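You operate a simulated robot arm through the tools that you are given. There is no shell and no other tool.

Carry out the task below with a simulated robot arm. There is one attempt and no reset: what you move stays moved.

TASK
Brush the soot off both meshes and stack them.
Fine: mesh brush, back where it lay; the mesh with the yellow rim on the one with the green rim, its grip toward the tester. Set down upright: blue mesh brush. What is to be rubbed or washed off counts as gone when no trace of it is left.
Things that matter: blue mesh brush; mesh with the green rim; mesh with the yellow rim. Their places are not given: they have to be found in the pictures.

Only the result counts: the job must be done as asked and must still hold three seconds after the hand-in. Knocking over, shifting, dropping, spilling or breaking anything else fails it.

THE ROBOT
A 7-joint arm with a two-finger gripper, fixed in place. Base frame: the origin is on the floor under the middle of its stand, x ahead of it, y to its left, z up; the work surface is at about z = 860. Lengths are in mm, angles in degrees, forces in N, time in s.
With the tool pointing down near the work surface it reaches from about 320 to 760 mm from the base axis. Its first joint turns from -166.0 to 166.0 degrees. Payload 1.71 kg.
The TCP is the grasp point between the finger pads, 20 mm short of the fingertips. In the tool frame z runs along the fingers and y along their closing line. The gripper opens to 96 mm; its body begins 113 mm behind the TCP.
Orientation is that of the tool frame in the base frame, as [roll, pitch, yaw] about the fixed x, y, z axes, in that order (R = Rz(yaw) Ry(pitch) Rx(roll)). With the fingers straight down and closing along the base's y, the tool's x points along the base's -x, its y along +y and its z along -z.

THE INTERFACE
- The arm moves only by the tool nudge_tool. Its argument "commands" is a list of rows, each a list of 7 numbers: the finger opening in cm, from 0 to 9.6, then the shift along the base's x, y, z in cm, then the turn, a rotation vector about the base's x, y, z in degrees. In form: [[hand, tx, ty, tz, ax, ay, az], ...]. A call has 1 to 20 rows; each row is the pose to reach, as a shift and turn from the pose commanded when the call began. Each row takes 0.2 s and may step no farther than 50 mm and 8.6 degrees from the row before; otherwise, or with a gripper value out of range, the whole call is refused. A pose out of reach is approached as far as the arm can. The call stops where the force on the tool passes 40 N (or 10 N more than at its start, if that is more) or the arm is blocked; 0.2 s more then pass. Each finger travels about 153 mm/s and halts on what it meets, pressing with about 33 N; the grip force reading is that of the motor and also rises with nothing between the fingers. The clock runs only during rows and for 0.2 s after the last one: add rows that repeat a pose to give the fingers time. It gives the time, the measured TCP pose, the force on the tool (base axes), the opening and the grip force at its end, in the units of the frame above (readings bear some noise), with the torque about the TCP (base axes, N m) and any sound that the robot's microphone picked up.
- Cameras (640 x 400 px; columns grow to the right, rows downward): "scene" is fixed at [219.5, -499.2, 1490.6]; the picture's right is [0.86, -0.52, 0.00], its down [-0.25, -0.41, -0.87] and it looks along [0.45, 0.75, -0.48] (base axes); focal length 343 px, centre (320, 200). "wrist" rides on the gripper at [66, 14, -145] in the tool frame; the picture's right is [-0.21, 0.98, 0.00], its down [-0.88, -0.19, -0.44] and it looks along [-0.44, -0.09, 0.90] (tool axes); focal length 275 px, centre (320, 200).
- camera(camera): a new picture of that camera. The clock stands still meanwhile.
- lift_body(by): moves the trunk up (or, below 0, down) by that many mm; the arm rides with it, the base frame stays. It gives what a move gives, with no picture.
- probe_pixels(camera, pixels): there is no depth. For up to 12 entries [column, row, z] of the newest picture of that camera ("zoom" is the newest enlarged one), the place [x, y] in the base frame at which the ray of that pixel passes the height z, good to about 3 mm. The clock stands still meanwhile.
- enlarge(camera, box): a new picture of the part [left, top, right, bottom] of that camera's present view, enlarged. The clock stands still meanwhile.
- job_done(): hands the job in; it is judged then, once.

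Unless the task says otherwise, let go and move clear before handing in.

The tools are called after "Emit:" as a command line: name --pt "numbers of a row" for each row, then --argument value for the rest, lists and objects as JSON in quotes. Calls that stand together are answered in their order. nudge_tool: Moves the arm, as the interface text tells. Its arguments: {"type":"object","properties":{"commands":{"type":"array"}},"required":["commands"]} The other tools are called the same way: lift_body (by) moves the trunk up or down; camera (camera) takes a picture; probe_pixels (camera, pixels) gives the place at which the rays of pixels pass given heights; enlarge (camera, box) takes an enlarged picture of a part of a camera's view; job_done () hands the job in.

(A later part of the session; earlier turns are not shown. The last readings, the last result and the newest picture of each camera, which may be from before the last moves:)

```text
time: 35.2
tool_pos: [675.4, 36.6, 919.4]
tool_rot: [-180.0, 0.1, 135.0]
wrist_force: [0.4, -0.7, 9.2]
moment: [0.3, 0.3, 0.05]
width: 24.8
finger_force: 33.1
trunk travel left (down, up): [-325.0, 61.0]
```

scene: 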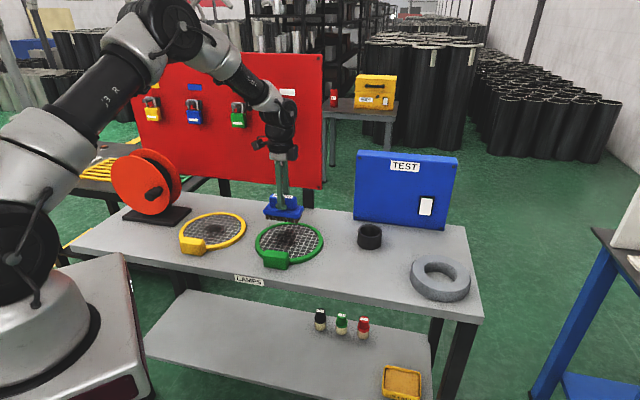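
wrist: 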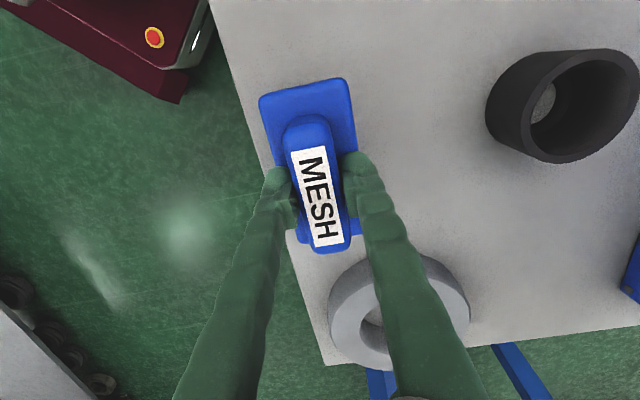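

Contact now at 919.4 with about 11 N. I'll ease off slightly and open the fingers.

Emit:
nudge_tool --pt "0 0 0 0.06 0 0 0" --pt "2.9 0 0 0.06 0 0 0" --pt "3.5 0 0 0.06 0 0 0" --pt "5 0 0 0.06 0 0 0" --pt "7 0 0 0.06 0 0 0" --pt "9 0 0 0.06 0 0 0" --pt "9 0 0 0.06 0 0 0"

Emit:
camera --camera "wrist"

Emit:
enlarge --camera "scene" --box '[330, 235, 400, 295]'

```text
time: 36.8
tool_pos: [675.8, 37.6, 918.7]
tool_rot: [-179.9, -0.1, 135.1]
wrist_force: [0.4, -0.2, -0.1]
moment: [0.0, -0.02, 0.02]
width: 90.1
finger_force: 0.1
trunk travel left (down, up): [-325.0, 61.0]
```

```text
taken
```

wrist: 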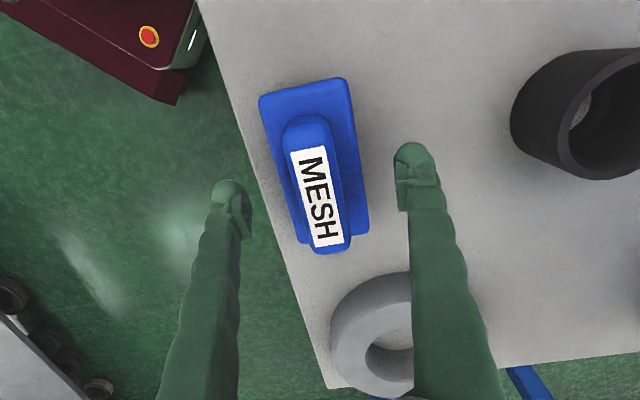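

```text
6.67 times, centred on (365, 265) of scene
```

zoom: 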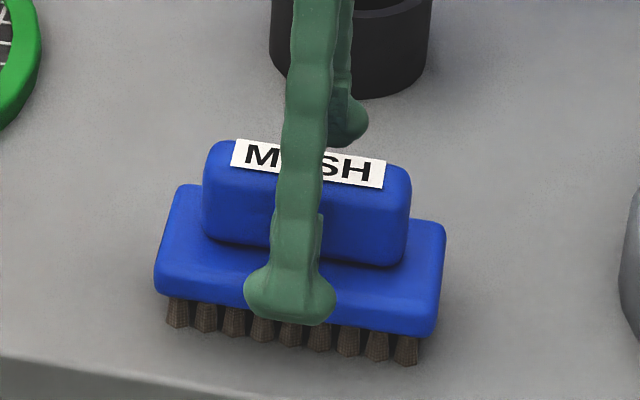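

The brush stands upright on its original spot (bristle ends at the same pixels as before). I'll lift straight up, then test with the empty gripper whether the placing pose near (698,268) with the needed yaw can be reached.

Emit:
nudge_tool --pt "9 0 0 2 0 0 0" --pt "9 0 0 5 0 0 0" --pt "9 0 0 9 0 0 0" --pt "9 0.2 2 9 0 0 8" --pt "9 0.4 4 9 0 0 16" --pt "9 0.6 6 9 0 0 24" --pt "9 0.8 8 9 0 0 32" --pt "9 1 10 9 0 0 40" --pt "9 1.2 12 9 0 0 48" --pt "9 1.4 14 9 0 0 56" --pt "9 1.6 16 9 0 0 64" --pt "9 1.8 18 9 0 0 72" --pt "9 2 20 9 0 0 80" --pt "9 2 21.5 9 0 0 88" --pt "9 2.1 23 9 0 0 96" --pt "9 2.1 23 9 0 0 104" --pt "9 2.2 23 9 0 0 112" --pt "9 2.2 23 9 0 0 120" --pt "9 2.2 23 9 0 0 124" --pt "9 2.2 23 9 0 0 124"

Emit:
camera --camera "wrist"

Emit:
camera --camera "scene"

```text
time: 39.7
tool_pos: [681.0, 243.1, 1022.7]
tool_rot: [-179.3, 0.9, -141.6]
wrist_force: [-1.5, 0.0, -0.8]
moment: [0.06, -0.12, 0.02]
width: 90.2
finger_force: 0.0
trunk travel left (down, up): [-325.0, 61.0]
stopped in row 14: the arm was blocked; the commanded pose is now the measured one
```

```text
taken
```

wrist: 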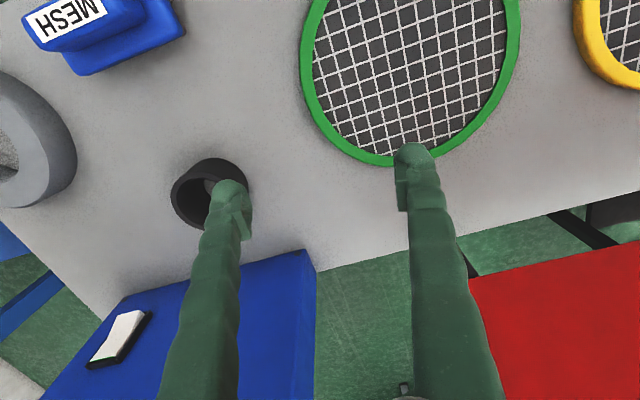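

```text
taken
```

scene: 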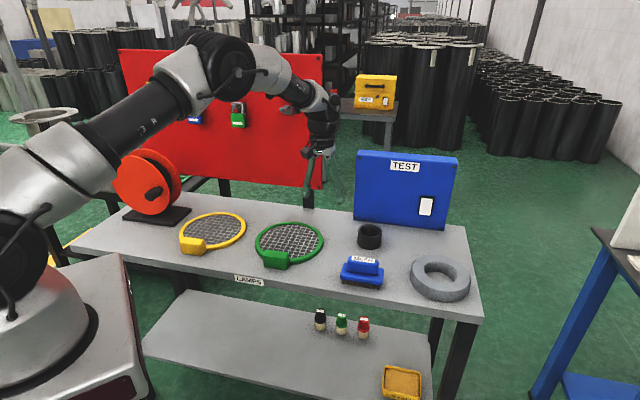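

The arm was blocked in row 14 at (681,243,1023) with yaw 218°, without contact force, so it is a reach or joint limit. I'll pull back a little and see whether the yaw itself can be completed.

Emit:
nudge_tool --pt "9 -3 -1 0 0 0 0" --pt "9 -6 -2 0 0 0 0" --pt "9 -6 -2 0 0 0 8" --pt "9 -6 -2 0 0 0 16" --pt "9 -6 -2 0 0 0 24" --pt "9 -6 -2 0 0 0 32" --pt "9 -6 -2 0 0 0 40" --pt "9 -6 -2 0 0 0 40"

```text
time: 41.5
tool_pos: [622.3, 223.8, 1019.0]
tool_rot: [-179.6, 0.7, -101.6]
wrist_force: [-0.4, 0.5, 0.1]
moment: [0.01, -0.01, 0.0]
width: 90.0
finger_force: 0.0
trunk travel left (down, up): [-325.0, 61.0]
```

The yaw of -101.6° is reachable, so the limit was reach at that height. I'll test the placing point (698,268) at a lower height of about 950.

Emit:
nudge_tool --pt "9 0 0 -3 0 0 0" --pt "9 0 0 -7 0 0 0" --pt "9 2.5 1.5 -7 0 0 0" --pt "9 5 3 -7 0 0 0" --pt "9 7.6 4.4 -7 0 0 0" --pt "9 7.6 4.4 -7 0 0 0" --pt "9 7.6 4.4 -7 0 0 0"

Emit:
camera --camera "scene"

Emit:
camera --camera "wrist"

```text
time: 42.9
tool_pos: [683.1, 268.6, 964.7]
tool_rot: [-178.6, 0.9, -101.5]
wrist_force: [-1.3, 0.0, -0.3]
moment: [0.05, -0.11, -0.01]
width: 90.0
finger_force: 0.1
trunk travel left (down, up): [-325.0, 61.0]
stopped in row 6: the arm was blocked; the commanded pose is now the measured one
```

```text
taken
```

scene: 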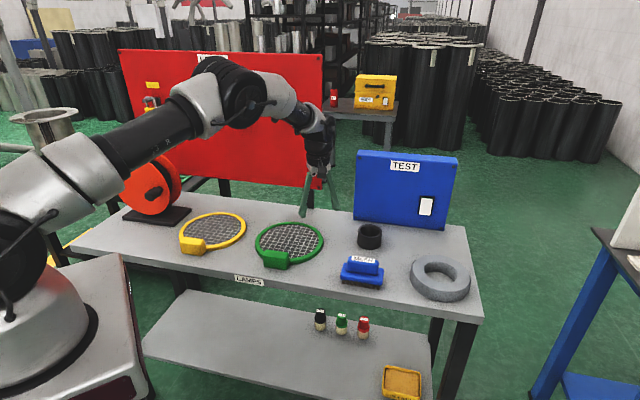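

```text
taken
```

wrist: 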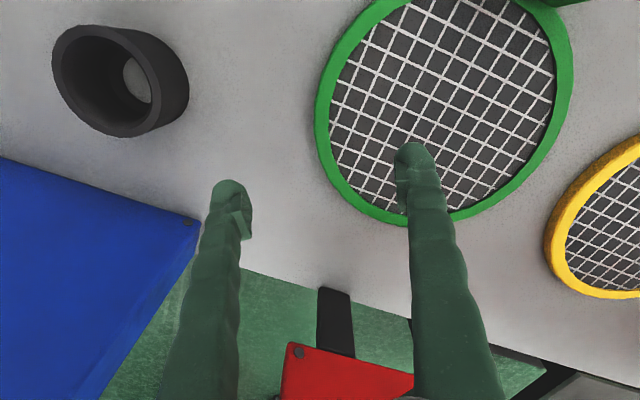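

The arm stopped at radius 734 mm at z=965, versus 723 mm at z=1022, so the reach grows as the tool gets lower relative to the shoulder. I'll raise the trunk by 60 mm and test again lower down.

Emit:
lift_body --by 60

```text
time: 43.2
tool_pos: [669.3, 268.6, 977.2]
tool_rot: [-177.6, 1.1, -101.6]
wrist_force: [-0.5, -0.2, -0.5]
moment: [0.05, -0.13, 0.0]
width: 89.8
finger_force: 0.0
trunk travel left (down, up): [-327.0, 58.0]
stopped: the arm was blocked; the commanded pose is now the measured one
```

The trunk moved only 2–3 mm and reported a block, probably because the arm sits at its limit. I'll pull the arm back to a comfortable pose first and then raise the trunk.

Emit:
nudge_tool --pt "9 -3 -1.5 1 0 0 0" --pt "9 -6 -3 2 0 0 0" --pt "9 -9 -5 2 0 0 0" --pt "9 -9 -5 2 0 0 0"

Emit:
camera --camera "scene"

```text
time: 44.2
tool_pos: [581.7, 220.6, 994.1]
tool_rot: [-178.0, 1.0, -101.6]
wrist_force: [0.7, 0.2, -0.1]
moment: [-0.02, 0.03, 0.0]
width: 90.1
finger_force: 0.1
trunk travel left (down, up): [-327.0, 58.0]
```

```text
taken
```

scene: 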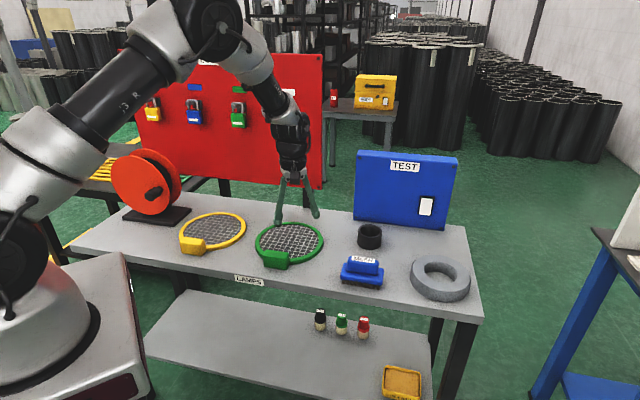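

The arm is back at a comfortable pose, slightly tilted by about 2°. I'll raise the trunk by 50 mm from here.

Emit:
lift_body --by 50

```text
time: 45.2
tool_pos: [580.9, 221.0, 1045.3]
tool_rot: [-178.1, 1.0, -101.6]
wrist_force: [-0.4, -0.6, 0.2]
moment: [0.0, 0.03, 0.03]
width: 89.9
finger_force: 0.0
trunk travel left (down, up): [-377.0, 8.0]
```

The trunk rose by 50 mm. I'll straighten the tool, go down to z≈950 and test the placing point (698,268) again.

Emit:
nudge_tool --pt "9 0 0 -4 -0.3 1.1 0" --pt "9 0 0 -8 -0.58 2.16 0" --pt "9 2.4 1 -9.5 -0.58 2.16 0" --pt "9 4.8 2 -9.5 -0.58 2.16 0" --pt "9 7.2 3 -9.5 -0.58 2.16 0" --pt "9 9.5 4 -9.5 -0.58 2.16 0" --pt "9 11.7 4.7 -9.5 -0.58 2.16 0" --pt "9 11.7 4.7 -9.5 -0.58 2.16 0" --pt "9 11.7 4.7 -9.5 -0.58 2.16 0"

Emit:
camera --camera "scene"

```text
time: 46.8
tool_pos: [688.0, 270.3, 961.2]
tool_rot: [-178.8, 0.5, -101.6]
wrist_force: [-0.8, -0.5, -0.1]
moment: [0.04, -0.08, 0.0]
width: 89.9
finger_force: 0.1
trunk travel left (down, up): [-377.0, 8.0]
stopped in row 8: the arm was blocked; the commanded pose is now the measured one
```

```text
taken
```

scene: 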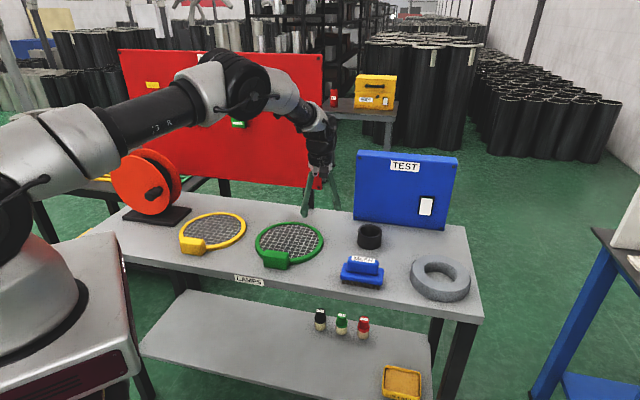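

With the trunk raised, the limit is about 739 mm radius at z=961, still a bit short. I can gain reach by tilting the tool about its closing axis when grasping. First I'll get the tester's geometry and both grips precisely.

Emit:
enlarge --camera "scene" --box '[345, 140, 470, 240]'

Emit:
camera --camera "wrist"

```text
4.00 times, centred on (408, 190) of scene
```

zoom: 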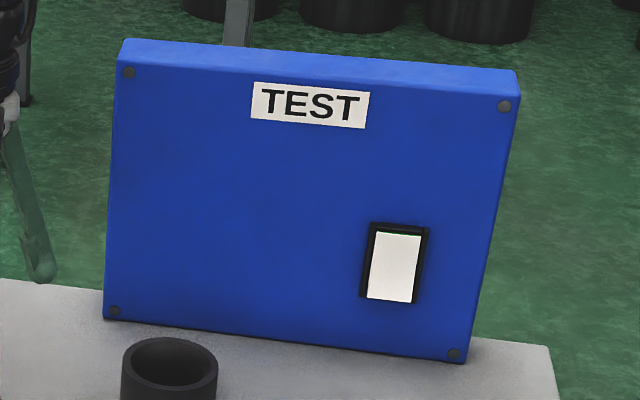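

```text
taken
```

wrist: 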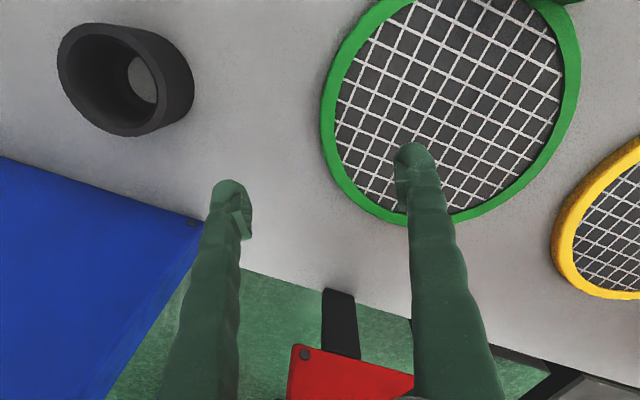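

Emit:
probe_pixels --camera "scene" --pixels '[[357.25, 155.5, 1097], [359.75, 149.5, 1097], [457.25, 164.3, 1097], [456.75, 157.5, 1097], [354, 219.5, 860], [444.5, 230.5, 860]]'

Emit:
probe_pixels --camera "wrist" --pixels '[[200, 218, 860], [325, 95, 872], [345, 40, 872], [345, 180, 872], [400, 222, 872], [480, 215, 872], [540, 165, 872], [570, 110, 872], [575, 40, 872], [535, 0, 872], [395, 5, 872], [190, 222, 865]]'

```text
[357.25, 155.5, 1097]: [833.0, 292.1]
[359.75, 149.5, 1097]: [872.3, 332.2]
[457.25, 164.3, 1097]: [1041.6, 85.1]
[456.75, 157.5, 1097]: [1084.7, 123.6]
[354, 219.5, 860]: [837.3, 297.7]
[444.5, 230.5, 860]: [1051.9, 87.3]
```

```text
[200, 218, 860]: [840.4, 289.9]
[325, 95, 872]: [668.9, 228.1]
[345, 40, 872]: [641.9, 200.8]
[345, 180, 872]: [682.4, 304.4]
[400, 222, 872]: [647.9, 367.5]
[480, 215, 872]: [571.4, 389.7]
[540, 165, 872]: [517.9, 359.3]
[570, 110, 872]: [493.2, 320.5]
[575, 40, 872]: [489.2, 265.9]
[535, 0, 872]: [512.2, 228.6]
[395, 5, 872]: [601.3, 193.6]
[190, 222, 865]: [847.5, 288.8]
```

The tester's centre is about (960,209), so from the green centre (586.5,291) the grip must point to about -12.4°. I'll look closely at the fingertips to see how far the pads extend.

Emit:
enlarge --camera "wrist" --box '[180, 130, 460, 300]'

Emit:
enlarge --camera "scene" --box '[285, 110, 355, 225]'

```text
2.29 times, centred on (320, 215) of wrist
```

zoom: 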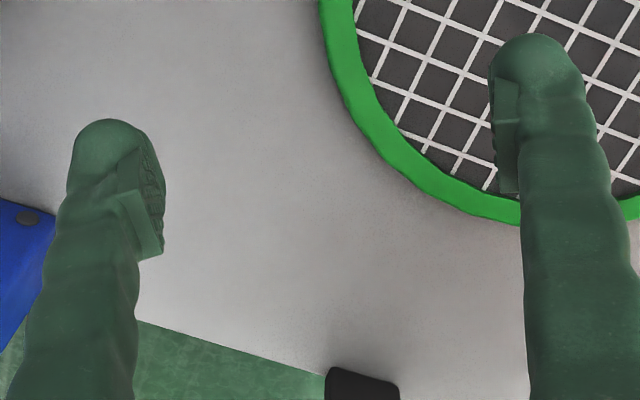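

```text
3.48 times, centred on (320, 168) of scene
```

zoom: 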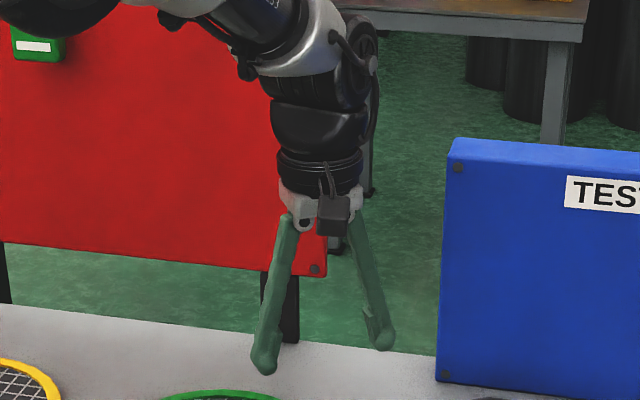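

The pads span roughly ±20 mm about the TCP, good for the block. I'll retract, turn back to yaw 135 and go above the yellow mesh for a precise look.

Emit:
nudge_tool --pt "9 -4 -1.5 1.5 0 0 0" --pt "9 -8 -2.5 3 0 0 -4" --pt "9 -10 -2 4.5 0 0 -12" --pt "9 -12 -1 5.5 0 0 -20" --pt "9 -14 0 6.5 0 0 -28" --pt "9 -16 1.5 7.5 0 0 -36" --pt "9 -18 3 8.5 0 0 -44" --pt "9 -20 4.5 9.5 0 0 -52" --pt "9 -22 6 10.5 0 0 -60" --pt "9 -24 8 11 0 0 -68" --pt "9 -26 10 11.9 0 0 -76" --pt "9 -28 12 11.9 0 0 -84" --pt "9 -30 14 11.9 0 0 -92" --pt "9 -32 15.5 11.9 0 0 -100" --pt "9 -32.8 16 11.9 0 0 -108" --pt "9 -32.8 16 11.9 0 0 -116" --pt "9 -32.8 16 11.9 0 0 -123.4" --pt "9 -32.8 16 11.9 0 0 -123.4"

Emit:
camera --camera "wrist"

```text
time: 47.1
tool_pos: [655.2, 262.3, 980.6]
tool_rot: [-177.9, 0.6, -101.9]
wrist_force: [-1.5, 0.5, -0.8]
moment: [0.06, -0.11, -0.02]
width: 90.1
finger_force: 0.0
trunk travel left (down, up): [-377.0, 8.0]
stopped in row 1: the arm was blocked; the commanded pose is now the measured one
```

```text
taken
```

wrist: 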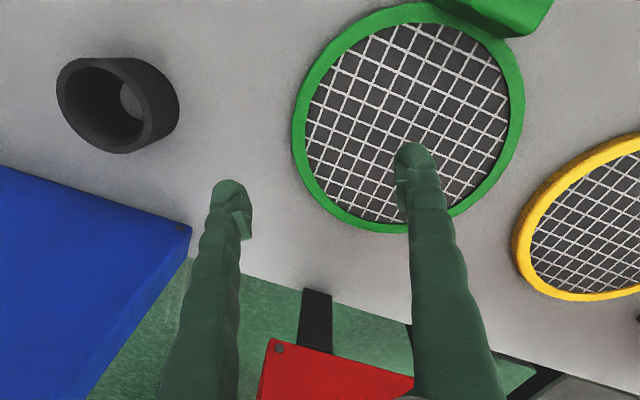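

It stopped in row 1 because of the limit but has now backed off to (655,262,981). I'll repeat the retreat from here.

Emit:
nudge_tool --pt "9 -3 -1 1 0 0 0" --pt "9 -6 -2 2 0 0 -4" --pt "9 -8 -1.5 3.5 0 0 -12" --pt "9 -10 -0.5 4.5 0 0 -20" --pt "9 -12 0.5 5.5 0 0 -28" --pt "9 -14 2 6.5 0 0 -36" --pt "9 -16 3.5 7.5 0 0 -44" --pt "9 -18 5 8.5 0 0 -52" --pt "9 -20 6.5 9.5 0 0 -60" --pt "9 -22 8.5 9.9 0 0 -68" --pt "9 -24 10.5 9.9 0 0 -76" --pt "9 -26 12.5 9.9 0 0 -84" --pt "9 -28 14.5 9.9 0 0 -92" --pt "9 -29.5 16 9.9 0 0 -100" --pt "9 -29.5 16.8 9.9 0 0 -108" --pt "9 -29.5 16.8 9.9 0 0 -116" --pt "9 -29.5 16.8 9.9 0 0 -123.1" --pt "9 -29.5 16.8 9.9 0 0 -123.1"

Emit:
camera --camera "wrist"

```text
time: 50.9
tool_pos: [363.6, 429.5, 1077.5]
tool_rot: [-177.9, 0.6, 134.9]
wrist_force: [0.6, 1.1, -0.7]
moment: [-0.04, 0.01, -0.01]
width: 89.7
finger_force: 0.0
trunk travel left (down, up): [-377.0, 8.0]
```

```text
taken
```

wrist: 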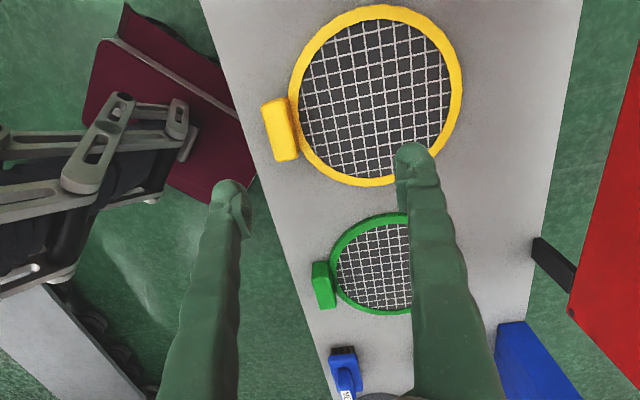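

The whole yellow mesh with its grip at (280,130) is in view. I'll enlarge it and probe the rim and block.

Emit:
enlarge --camera "wrist" --box '[250, 0, 480, 200]'

Emit:
probe_pixels --camera "wrist" --pixels '[[289, 90, 872], [305, 45, 872], [350, 9, 872], [410, 12, 872], [450, 50, 872], [462, 90, 872], [452, 130, 872], [400, 182, 872], [350, 184, 872], [310, 160, 872], [330, 20, 872], [440, 150, 872]]'

```text
2.00 times, centred on (365, 100) of wrist
```

zoom: 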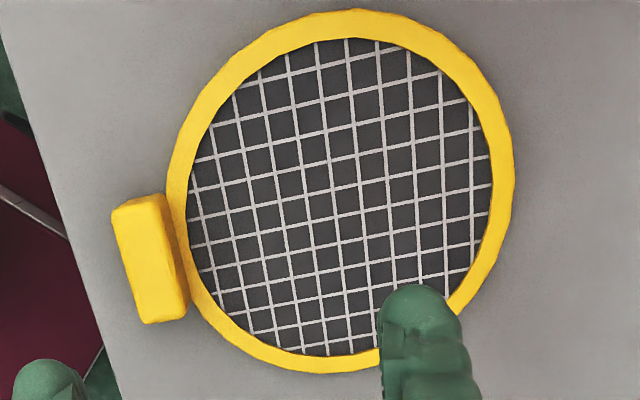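

```text
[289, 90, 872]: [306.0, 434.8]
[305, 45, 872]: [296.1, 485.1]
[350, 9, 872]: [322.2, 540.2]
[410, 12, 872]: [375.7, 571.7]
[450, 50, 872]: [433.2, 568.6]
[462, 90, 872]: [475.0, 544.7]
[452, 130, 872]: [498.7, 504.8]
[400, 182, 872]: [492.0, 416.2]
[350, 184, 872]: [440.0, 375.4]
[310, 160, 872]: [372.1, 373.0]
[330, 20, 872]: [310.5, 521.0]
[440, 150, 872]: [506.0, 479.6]
```

The yellow mesh centre fits well to (401.5,471.5), R=103.5. Now I'll triangulate the block's top corners from both cameras to get its height and direction.

Emit:
probe_pixels --camera "wrist" --pixels '[[261.5, 106, 885], [280, 99, 885], [296.5, 154, 885], [278.5, 161.5, 885], [261.5, 106, 900], [280, 99, 900], [296.5, 154, 900], [278.5, 161.5, 900]]'

Emit:
enlarge --camera "scene" --box '[170, 220, 220, 262]'

Emit:
enlarge --camera "wrist" --box '[250, 85, 330, 170]'

```text
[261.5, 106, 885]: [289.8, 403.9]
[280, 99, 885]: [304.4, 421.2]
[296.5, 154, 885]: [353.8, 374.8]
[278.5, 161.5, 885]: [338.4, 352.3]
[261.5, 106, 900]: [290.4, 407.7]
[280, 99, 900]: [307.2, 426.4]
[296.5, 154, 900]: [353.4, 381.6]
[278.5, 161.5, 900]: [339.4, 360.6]
```

```text
9.52 times, centred on (195, 241) of scene
```

zoom: 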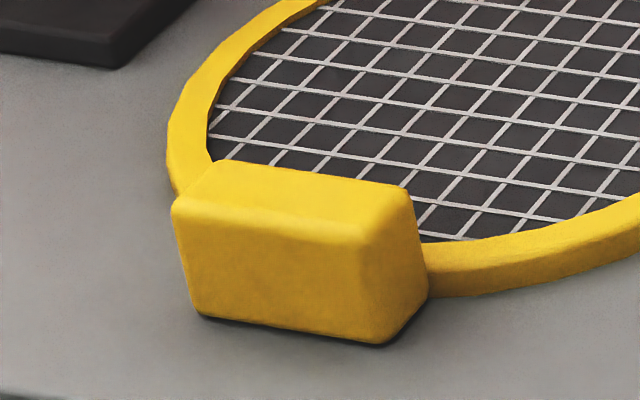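

```text
4.71 times, centred on (290, 128) of wrist
```

zoom: 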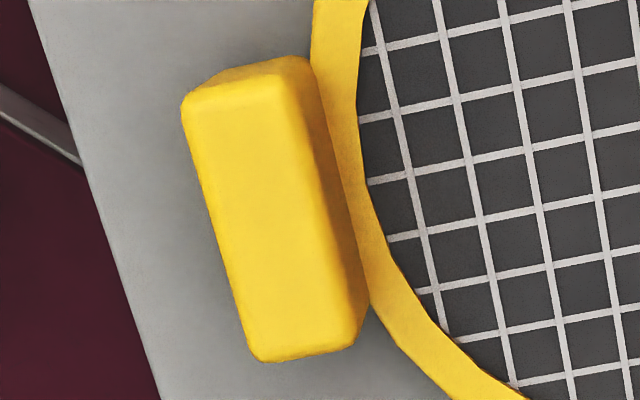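

Emit:
probe_pixels --camera "scene" --pixels '[[184, 237.3, 885], [184, 237.3, 895], [184, 237.3, 905], [204.45, 240, 885], [204.45, 240, 895], [204.45, 240, 905], [179.45, 241.5, 885], [179.45, 241.5, 895], [179.45, 241.5, 905], [199.2, 245.7, 885], [199.2, 245.7, 895], [199.2, 245.7, 905]]'

Emit:
probe_pixels --camera "wrist" --pixels '[[282.1, 102.9, 885], [282.1, 102.9, 895], [282.1, 102.9, 905], [296.8, 157.3, 885], [296.8, 157.3, 895], [296.8, 157.3, 905], [262, 108.5, 885], [262, 108.5, 895], [262, 108.5, 905], [275.6, 161.5, 885], [275.6, 161.5, 895], [275.6, 161.5, 905]]'

```text
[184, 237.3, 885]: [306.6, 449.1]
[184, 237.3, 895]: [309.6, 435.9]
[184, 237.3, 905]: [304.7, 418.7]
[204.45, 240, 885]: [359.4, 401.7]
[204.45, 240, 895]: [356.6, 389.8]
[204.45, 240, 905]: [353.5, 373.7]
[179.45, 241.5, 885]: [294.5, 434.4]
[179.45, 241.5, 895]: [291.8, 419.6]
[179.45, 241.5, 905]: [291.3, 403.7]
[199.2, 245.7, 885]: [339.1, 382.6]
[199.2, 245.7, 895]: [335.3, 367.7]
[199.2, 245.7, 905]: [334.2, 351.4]
```

```text
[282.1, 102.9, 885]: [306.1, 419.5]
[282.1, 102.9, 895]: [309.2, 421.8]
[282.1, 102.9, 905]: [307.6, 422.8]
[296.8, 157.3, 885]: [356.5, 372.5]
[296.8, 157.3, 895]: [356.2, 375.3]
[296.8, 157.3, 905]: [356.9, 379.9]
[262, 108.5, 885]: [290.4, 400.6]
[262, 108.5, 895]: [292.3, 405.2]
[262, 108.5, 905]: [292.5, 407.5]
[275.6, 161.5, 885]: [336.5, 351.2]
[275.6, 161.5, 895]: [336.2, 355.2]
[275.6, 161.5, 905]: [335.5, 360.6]
```

The block's top is at z≈902 with centre (323,392), 112 mm from the mesh centre toward 225°, and about 30 mm thick. Since the green block juts over its own rim by about 7 mm, the yellow mesh must land about 10 mm off toward +45°. I'll go above the yellow block with the tool tilted 15° about its closing axis, to gain reach later.

Emit:
nudge_tool --pt "7 -1 -1 -3 -2.2 -2.9 0" --pt "7 -2 -2 -6 -4.4 -5.8 0" --pt "7 -3 -3 -9 -6.6 -8.8 0" --pt "7 -4.04 -3.78 -11.7 -8.7 -11.7 0" --pt "7 -4.04 -3.78 -11.7 -8.7 -11.7 0" --pt "7 -4.04 -3.78 -11.7 -8.7 -11.7 0"

Emit:
camera --camera "wrist"

Emit:
enlarge --camera "scene" --box '[150, 170, 270, 265]'

```text
time: 52.3
tool_pos: [321.0, 392.4, 959.8]
tool_rot: [179.9, 14.9, 134.9]
wrist_force: [-1.2, -0.4, 0.2]
moment: [-0.02, 0.0, 0.0]
width: 70.1
finger_force: 0.1
trunk travel left (down, up): [-377.0, 8.0]
```

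```text
taken
```

wrist: 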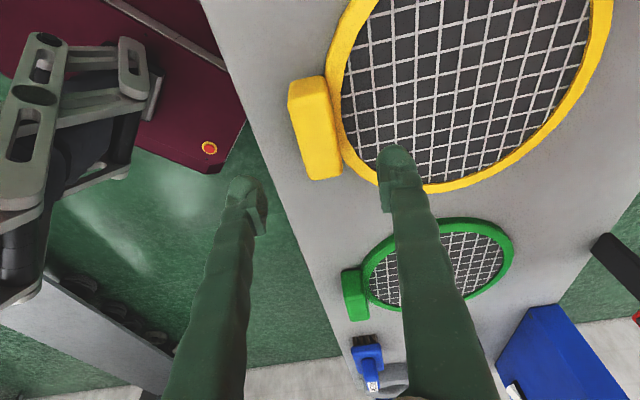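

```text
4.21 times, centred on (210, 218) of scene
```

zoom: 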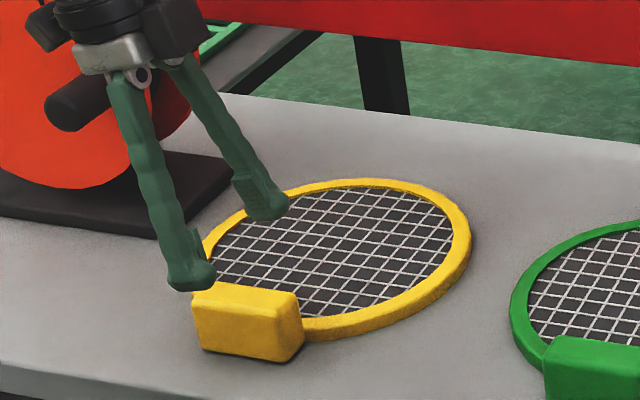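

The tool is tilted 15° with the fingers straddling the block line. I'll shift 2 mm and go straight down to z≈905 and look before closing.

Emit:
nudge_tool --pt "7 0.2 -0.05 -2.5 0 0 0" --pt "7 0.2 -0.05 -4.5 0 0 0" --pt "7 0.2 -0.05 -5.4 0 0 0" --pt "7 0.2 -0.05 -5.4 0 0 0"

Emit:
camera --camera "wrist"

Emit:
enlarge --camera "scene" --box '[150, 190, 250, 270]'

```text
time: 53.3
tool_pos: [324.3, 391.8, 906.8]
tool_rot: [180.0, 14.8, 134.9]
wrist_force: [-0.9, -0.4, 0.3]
moment: [0.02, 0.0, 0.01]
width: 70.0
finger_force: 0.1
trunk travel left (down, up): [-377.0, 8.0]
```

```text
taken
```

wrist: 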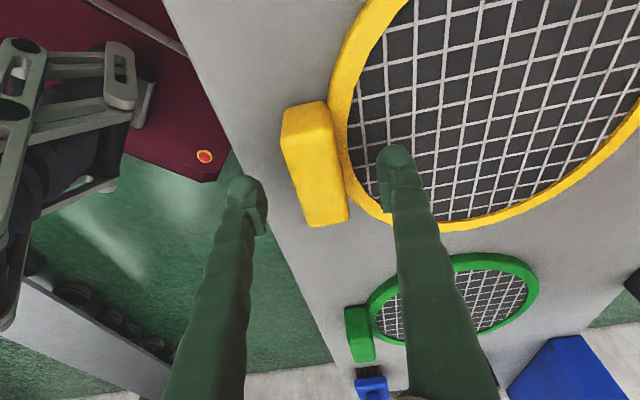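

```text
5.00 times, centred on (200, 230) of scene
```

zoom: 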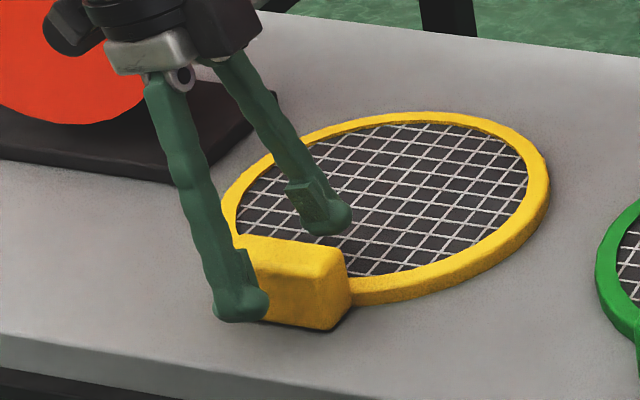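

In the wrist view the TCP projects to about (320,195) but the block's top centre looks like (317,165), so I may be off along the block. I'll probe the block's corners from here.

Emit:
enlarge --camera "wrist" --box '[240, 80, 420, 250]'

Emit:
probe_pixels --camera "wrist" --pixels '[[317, 165, 902], [320, 195, 902], [284, 112, 902], [328, 103, 902], [348, 215, 902], [307, 226, 902], [317, 165, 890], [320, 195, 907]]'

```text
2.35 times, centred on (330, 165) of wrist
```

zoom: 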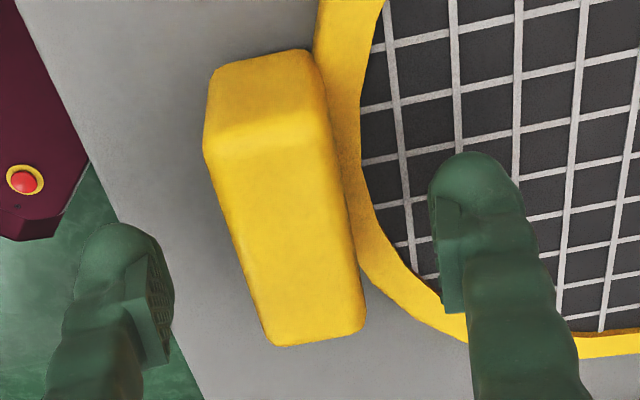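

```text
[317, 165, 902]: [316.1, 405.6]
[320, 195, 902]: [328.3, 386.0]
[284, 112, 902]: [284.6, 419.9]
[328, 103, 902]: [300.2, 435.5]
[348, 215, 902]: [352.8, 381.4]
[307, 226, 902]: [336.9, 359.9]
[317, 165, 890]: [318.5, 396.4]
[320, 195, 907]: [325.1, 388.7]
```

The block's top face centre is really at about (322.5,395), so I'm only ~5 mm off along its length. I'll shift (-3.5,+3.5) mm, lower to z≈900 and close the fingers.

Emit:
nudge_tool --pt "7 -0.35 0.35 -0.3 0 0 0" --pt "7 -0.35 0.35 -0.65 0 0 0" --pt "7 -0.35 0.35 -0.65 0 0 0"

```text
time: 54.1
tool_pos: [320.9, 396.4, 899.5]
tool_rot: [179.9, 15.0, 134.9]
wrist_force: [-0.6, 0.3, -0.1]
moment: [-0.01, -0.04, 0.01]
width: 69.9
finger_force: 0.1
trunk travel left (down, up): [-377.0, 8.0]
```

Emit:
nudge_tool --pt "5.5 0 0 0 0 0 0" --pt "4.5 0 0 0 0 0 0" --pt "3.5 0 0 0 0 0 0" --pt "2 0 0 0 0 0 0" --pt "0 0 0 0 0 0 0" --pt "0 0 0 0 0 0 0"

Emit:
camera --camera "wrist"

Emit:
enlarge --camera "scene" --box '[150, 190, 250, 270]'

```text
time: 55.5
tool_pos: [320.2, 397.6, 898.5]
tool_rot: [179.9, 15.0, 134.9]
wrist_force: [0.0, 0.2, 0.0]
moment: [0.0, 0.01, 0.0]
width: 28.7
finger_force: 32.5
trunk travel left (down, up): [-377.0, 8.0]
```

```text
taken
```

wrist: 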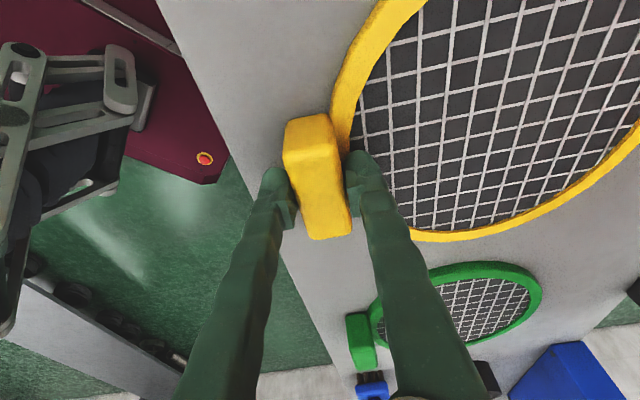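

```text
5.00 times, centred on (200, 230) of scene
```

zoom: 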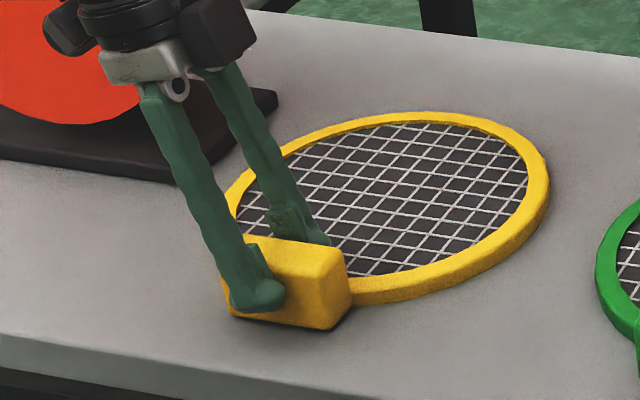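

The fingers hold the block at 28.7 mm. I'll lift a little and check that the mesh comes up level.

Emit:
nudge_tool --pt "0 0 0 0.7 0 0 0" --pt "0 0 0 1.5 0 0 0" --pt "0 0 0 3 0 0 0" --pt "0 0 0 3 0 0 0" --pt "0 0 0 3 0 0 0"

Emit:
camera --camera "wrist"

Emit:
enlarge --camera "scene" --box '[150, 180, 270, 270]'

```text
time: 56.7
tool_pos: [321.3, 398.2, 929.5]
tool_rot: [179.9, 14.8, 134.9]
wrist_force: [0.3, 0.5, -3.7]
moment: [-0.2, 0.22, -0.03]
width: 28.9
finger_force: 33.5
trunk travel left (down, up): [-377.0, 8.0]
```

```text
taken
```

wrist: 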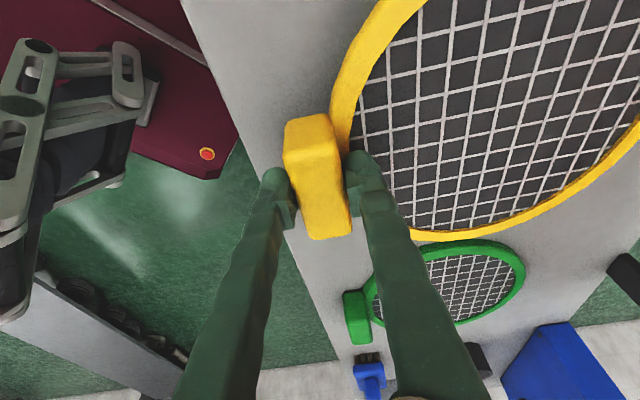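

```text
4.44 times, centred on (210, 225) of scene
```

zoom: 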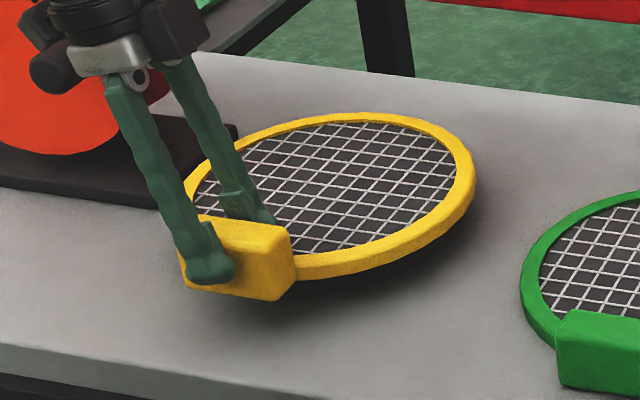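

The mesh (about 0.38 kg) hangs level in the fingers. I'll raise it to z≈970 and carry it away from the reel toward (540,260) before turning it.

Emit:
nudge_tool --pt "0 0.5 -0.3 1.5 0 0 0" --pt "0 2.5 -1.6 3 0 0 0" --pt "0 5 -3.2 4.1 0 0 0" --pt "0 8 -5 4.1 0 0 0" --pt "0 11 -6.9 4.1 0 0 0" --pt "0 14 -8.8 4.1 0 0 0" --pt "0 17 -10.7 4.1 0 0 0" --pt "0 20 -12.6 4.1 0 0 0" --pt "0 21.9 -13.8 4.1 0 0 0" --pt "0 21.9 -13.8 4.1 0 0 0"

Emit:
camera --camera "wrist"

Emit:
camera --camera "scene"

```text
time: 58.9
tool_pos: [538.8, 259.0, 971.0]
tool_rot: [-179.9, 14.9, 134.9]
wrist_force: [0.3, 0.1, -3.2]
moment: [-0.25, 0.21, -0.04]
width: 28.6
finger_force: 32.3
trunk travel left (down, up): [-377.0, 8.0]
```

```text
taken
```

wrist: 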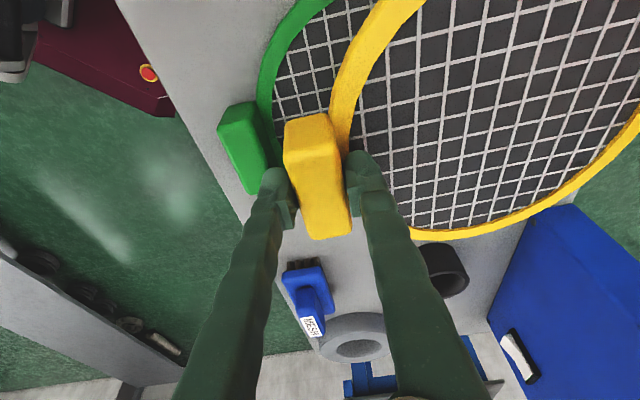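

```text
taken
```

scene: 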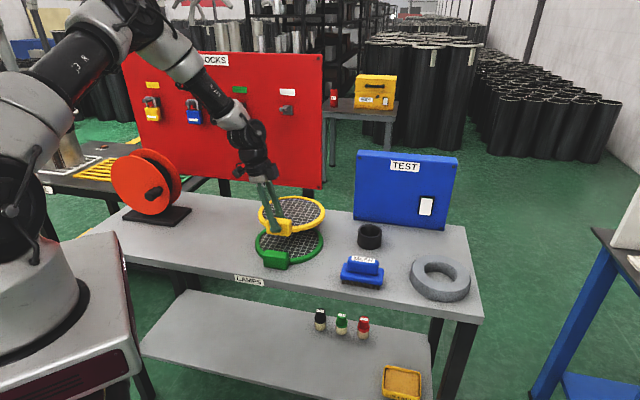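

The mesh is held well and level. I'll probe the carried rim at its present height (about 944.5) to find the mesh centre relative to the TCP.

Emit:
probe_pixels --camera "wrist" --pixels '[[333, 105, 944.5], [352, 50, 944.5], [378, 5, 944.5], [430, 239, 944.5], [480, 236, 944.5], [530, 221, 944.5], [580, 193, 944.5], [620, 157, 944.5], [638, 135, 944.5]]'

Emit:
enlarge --camera "wrist" --box '[270, 0, 640, 250]'

```text
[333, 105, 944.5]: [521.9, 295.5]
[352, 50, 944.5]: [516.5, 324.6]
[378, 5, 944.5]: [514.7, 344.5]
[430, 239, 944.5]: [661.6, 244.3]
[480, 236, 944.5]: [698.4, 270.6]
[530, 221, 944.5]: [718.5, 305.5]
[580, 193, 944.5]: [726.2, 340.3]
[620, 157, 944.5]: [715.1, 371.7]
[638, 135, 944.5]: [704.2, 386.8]
```

```text
1.60 times, centred on (455, 125) of wrist
```

zoom: 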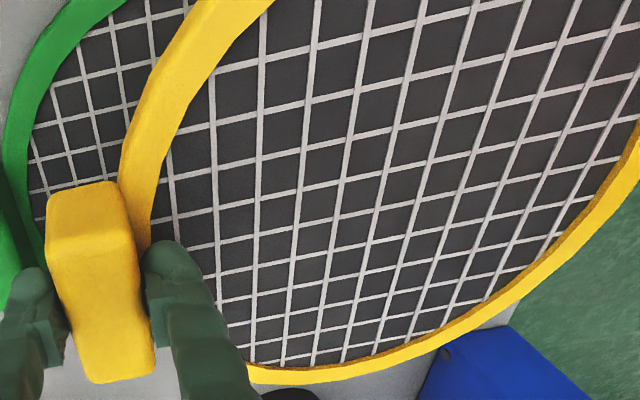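

The mesh centre is TCP + 111 mm along the closing line (and about -4 mm sideways). I'll now turn it by 121.4° while moving to the placing point (700.5,268.2), staying at z≈971.

Emit:
nudge_tool --pt "0 0.85 0.05 0 0 0 6.39" --pt "0 1.7 0.1 0 0 0 12.78" --pt "0 2.55 0.15 0 0 0 19.17" --pt "0 3.4 0.19 0 0 0 25.56" --pt "0 4.25 0.24 0 0 0 31.95" --pt "0 5.1 0.29 0 0 0 38.34" --pt "0 5.95 0.34 0 0 0 44.73" --pt "0 6.8 0.39 0 0 0 51.12" --pt "0 7.65 0.44 0 0 0 57.51" --pt "0 8.5 0.48 0 0 0 63.9" --pt "0 9.35 0.53 0 0 0 70.29" --pt "0 10.2 0.58 0 0 0 76.68" --pt "0 11.05 0.63 0 0 0 83.07" --pt "0 11.9 0.68 0 0 0 89.46" --pt "0 12.75 0.73 0 0 0 95.85" --pt "0 13.6 0.77 0 0 0 102.24" --pt "0 14.4 0.82 0 0 0 108.63" --pt "0 15 0.87 0 0 0 115.02" --pt "0 15.4 0.9 0 0 0 121.4" --pt "0 15.4 0.9 0 0 0 121.4"

Emit:
camera --camera "wrist"

Emit:
camera --camera "scene"

```text
time: 63.1
tool_pos: [694.0, 267.2, 970.0]
tool_rot: [179.8, 14.9, -103.7]
wrist_force: [0.2, -0.7, -3.4]
moment: [-0.09, -0.27, 0.01]
width: 29.2
finger_force: 33.2
trunk travel left (down, up): [-377.0, 8.0]
```

```text
taken
```

wrist: 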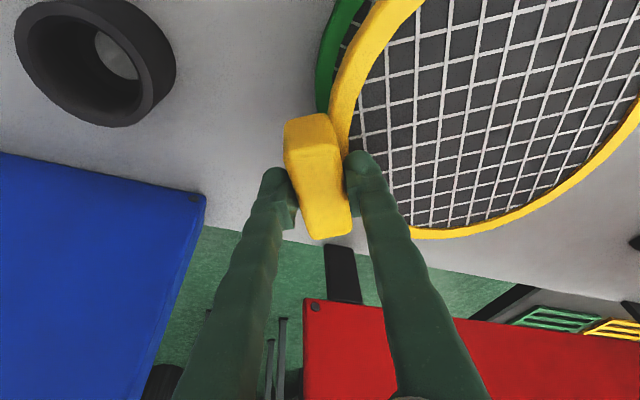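

```text
taken
```

scene: 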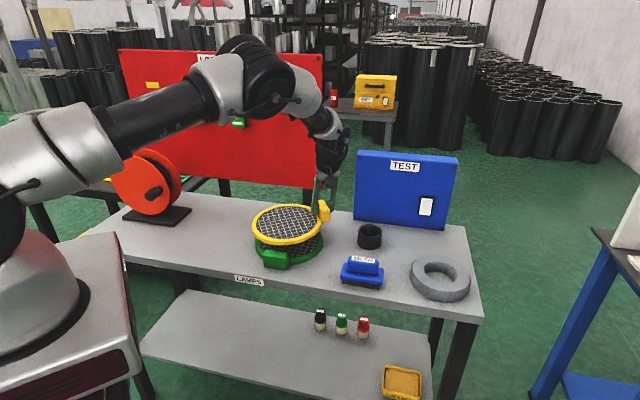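

The arm reached (694,267,970) with the grip now toward the tester, without blocking. I'll zoom to compare the carried yellow ring with the green one below.

Emit:
enlarge --camera "scene" --box '[240, 190, 340, 275]'

Emit:
probe_pixels --camera "wrist" --pixels '[[333, 105, 943.5], [352, 50, 943.5], [378, 5, 943.5], [430, 239, 943.5], [480, 236, 943.5], [530, 221, 943.5], [580, 193, 943.5], [620, 157, 943.5], [317, 85, 872], [330, 30, 872]]'

```text
4.71 times, centred on (290, 232) of scene
```

zoom: 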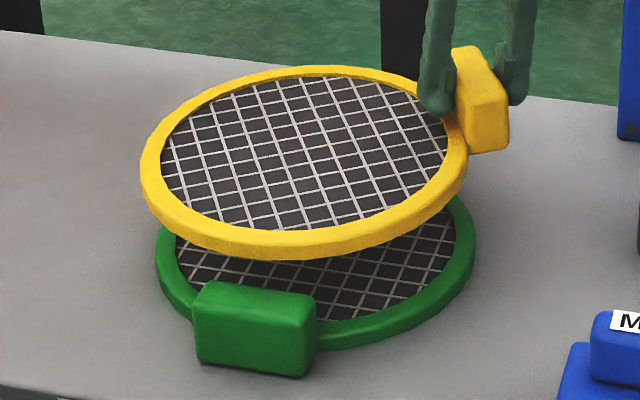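

```text
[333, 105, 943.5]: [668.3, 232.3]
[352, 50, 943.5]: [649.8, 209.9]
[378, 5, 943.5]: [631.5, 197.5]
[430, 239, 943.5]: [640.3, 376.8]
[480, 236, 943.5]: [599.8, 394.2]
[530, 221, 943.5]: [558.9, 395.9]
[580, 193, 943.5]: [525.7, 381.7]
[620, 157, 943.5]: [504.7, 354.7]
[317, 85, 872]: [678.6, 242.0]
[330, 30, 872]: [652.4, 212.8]
```

Emit:
probe_pixels --camera "scene" --pixels '[[323.1, 240.5, 868], [254.9, 241.6, 868], [252, 224.5, 940], [321.2, 221.5, 940], [286.6, 222.4, 943], [265.5, 249.5, 902], [288.8, 252.8, 902], [263.3, 254.5, 902], [287.5, 259, 902]]'

```text
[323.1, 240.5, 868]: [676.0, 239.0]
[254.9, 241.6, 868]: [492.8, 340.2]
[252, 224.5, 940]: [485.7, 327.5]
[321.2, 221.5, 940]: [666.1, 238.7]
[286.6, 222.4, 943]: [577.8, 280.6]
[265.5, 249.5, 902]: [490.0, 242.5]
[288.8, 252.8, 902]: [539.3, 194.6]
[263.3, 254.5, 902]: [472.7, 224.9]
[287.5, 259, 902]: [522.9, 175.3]
```

Estimates of the carried mesh's centre lie around (585,294), and the target is about (593.6,298). I'll shift by (+7,+4) mm and lower to TCP z≈948, keeping above the green block's top, then compare again.

Emit:
nudge_tool --pt "0 0.35 0.2 -1 0 0 0" --pt "0 0.7 0.4 -2.2 0 0 0" --pt "0 0.7 0.4 -2.2 0 0 0" --pt "0 0.7 0.4 -2.2 0 0 0"

Emit:
enlarge --camera "scene" --box '[240, 200, 340, 280]'

Emit:
camera --camera "wrist"

```text
time: 64.1
tool_pos: [701.1, 270.5, 947.7]
tool_rot: [179.8, 14.9, -103.8]
wrist_force: [-0.3, 0.3, -3.0]
moment: [-0.1, -0.29, 0.03]
width: 29.0
finger_force: 32.7
trunk travel left (down, up): [-377.0, 8.0]
```

```text
5.00 times, centred on (290, 240) of scene
```

zoom: 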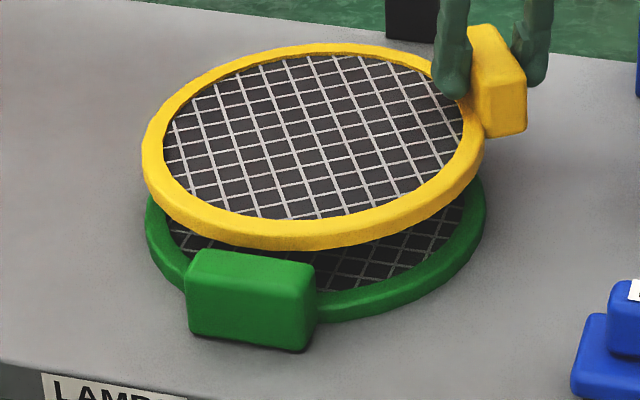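

```text
taken
```

wrist: 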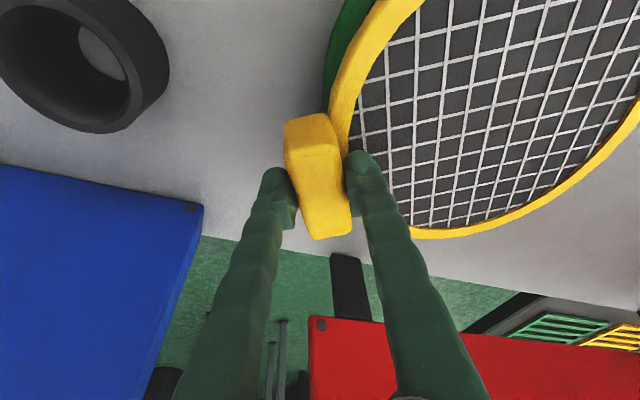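

Now I'll probe the yellow ring's far, near and side edges at their current heights to get its centre from the scene camera.

Emit:
probe_pixels --camera "scene" --pixels '[[290, 208.6, 921.2], [286, 250, 909.2], [254.4, 231.5, 915], [322.8, 229.5, 915], [290, 208.6, 915], [286, 250, 903], [254.4, 231.5, 909], [322.8, 229.5, 909]]'

Emit:
probe_pixels --camera "wrist" --pixels '[[333, 105, 921.2], [352, 50, 921.2], [378, 5, 921.2], [430, 239, 921.2], [480, 235, 921.2], [530, 219, 921.2], [580, 190, 921.2], [620, 152, 921.2], [640, 125, 921.2]]'

Emit:
enlarge --camera "wrist" --box '[270, 0, 640, 250]'

```text
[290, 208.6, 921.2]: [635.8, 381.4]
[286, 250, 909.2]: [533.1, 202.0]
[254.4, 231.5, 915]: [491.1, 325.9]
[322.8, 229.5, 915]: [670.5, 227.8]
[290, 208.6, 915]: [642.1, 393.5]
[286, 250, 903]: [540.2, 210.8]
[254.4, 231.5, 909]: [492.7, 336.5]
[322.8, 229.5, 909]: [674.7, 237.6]
```

```text
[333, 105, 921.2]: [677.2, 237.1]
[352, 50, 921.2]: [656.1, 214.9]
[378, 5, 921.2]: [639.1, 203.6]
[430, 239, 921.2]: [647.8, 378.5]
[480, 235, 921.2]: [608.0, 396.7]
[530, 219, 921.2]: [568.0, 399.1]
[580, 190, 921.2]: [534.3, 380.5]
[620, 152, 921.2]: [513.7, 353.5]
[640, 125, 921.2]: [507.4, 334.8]
```

```text
1.60 times, centred on (455, 125) of wrist
```

zoom: 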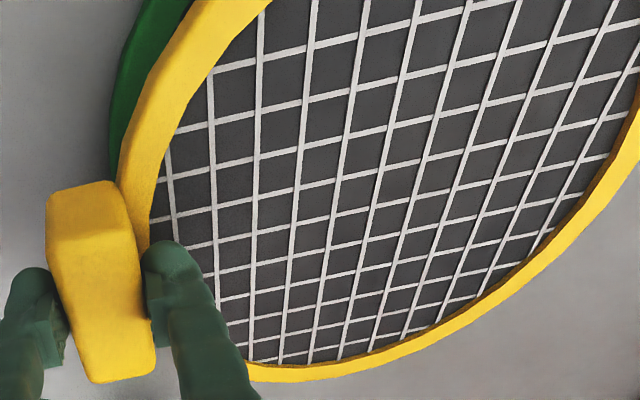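

The combined estimates put the yellow centre near (591,298.5), which is about 9 mm off the green centre toward +45°, close to what I want. I'll add 1.5 mm each way and lower further to TCP z≈920 with the force watched.

Emit:
nudge_tool --pt "0 0.15 0.15 -0.8 0 0 0" --pt "0 0.15 0.15 -1.6 0 0 0" --pt "0 0.15 0.15 -2.4 0 0 0" --pt "0 0.15 0.15 -2.8 0 0 0" --pt "0 0.15 0.15 -2.8 0 0 0"

Emit:
enlarge --camera "scene" --box '[240, 200, 340, 280]'

Emit:
camera --camera "wrist"

```text
time: 64.8
tool_pos: [686.8, 269.2, 944.6]
tool_rot: [-179.2, 15.1, -103.6]
wrist_force: [-0.7, -0.1, -4.1]
moment: [-0.06, -0.35, 0.01]
width: 29.2
finger_force: 32.7
trunk travel left (down, up): [-377.0, 8.0]
stopped in row 3: the arm was blocked; the commanded pose is now the measured one
```

```text
5.00 times, centred on (290, 240) of scene
```

zoom: 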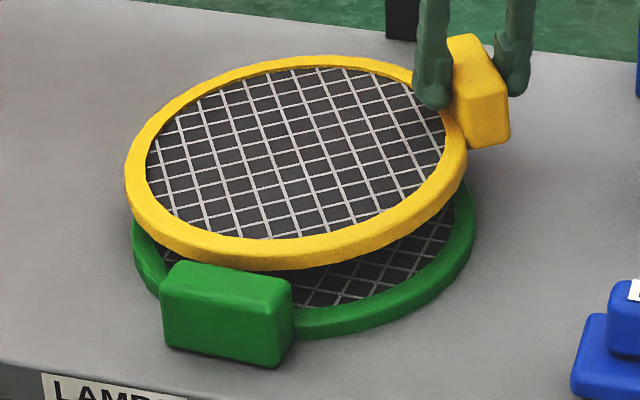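

```text
taken
```

wrist: 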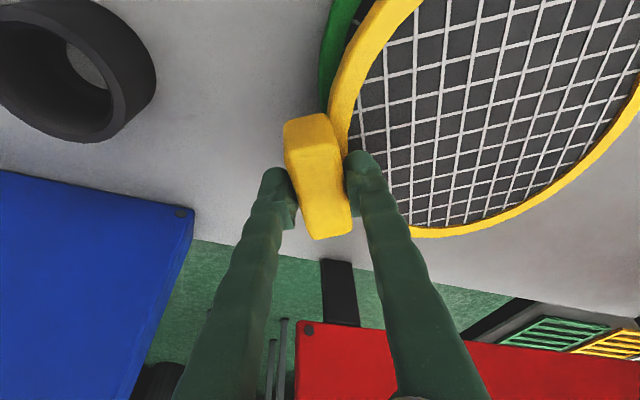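

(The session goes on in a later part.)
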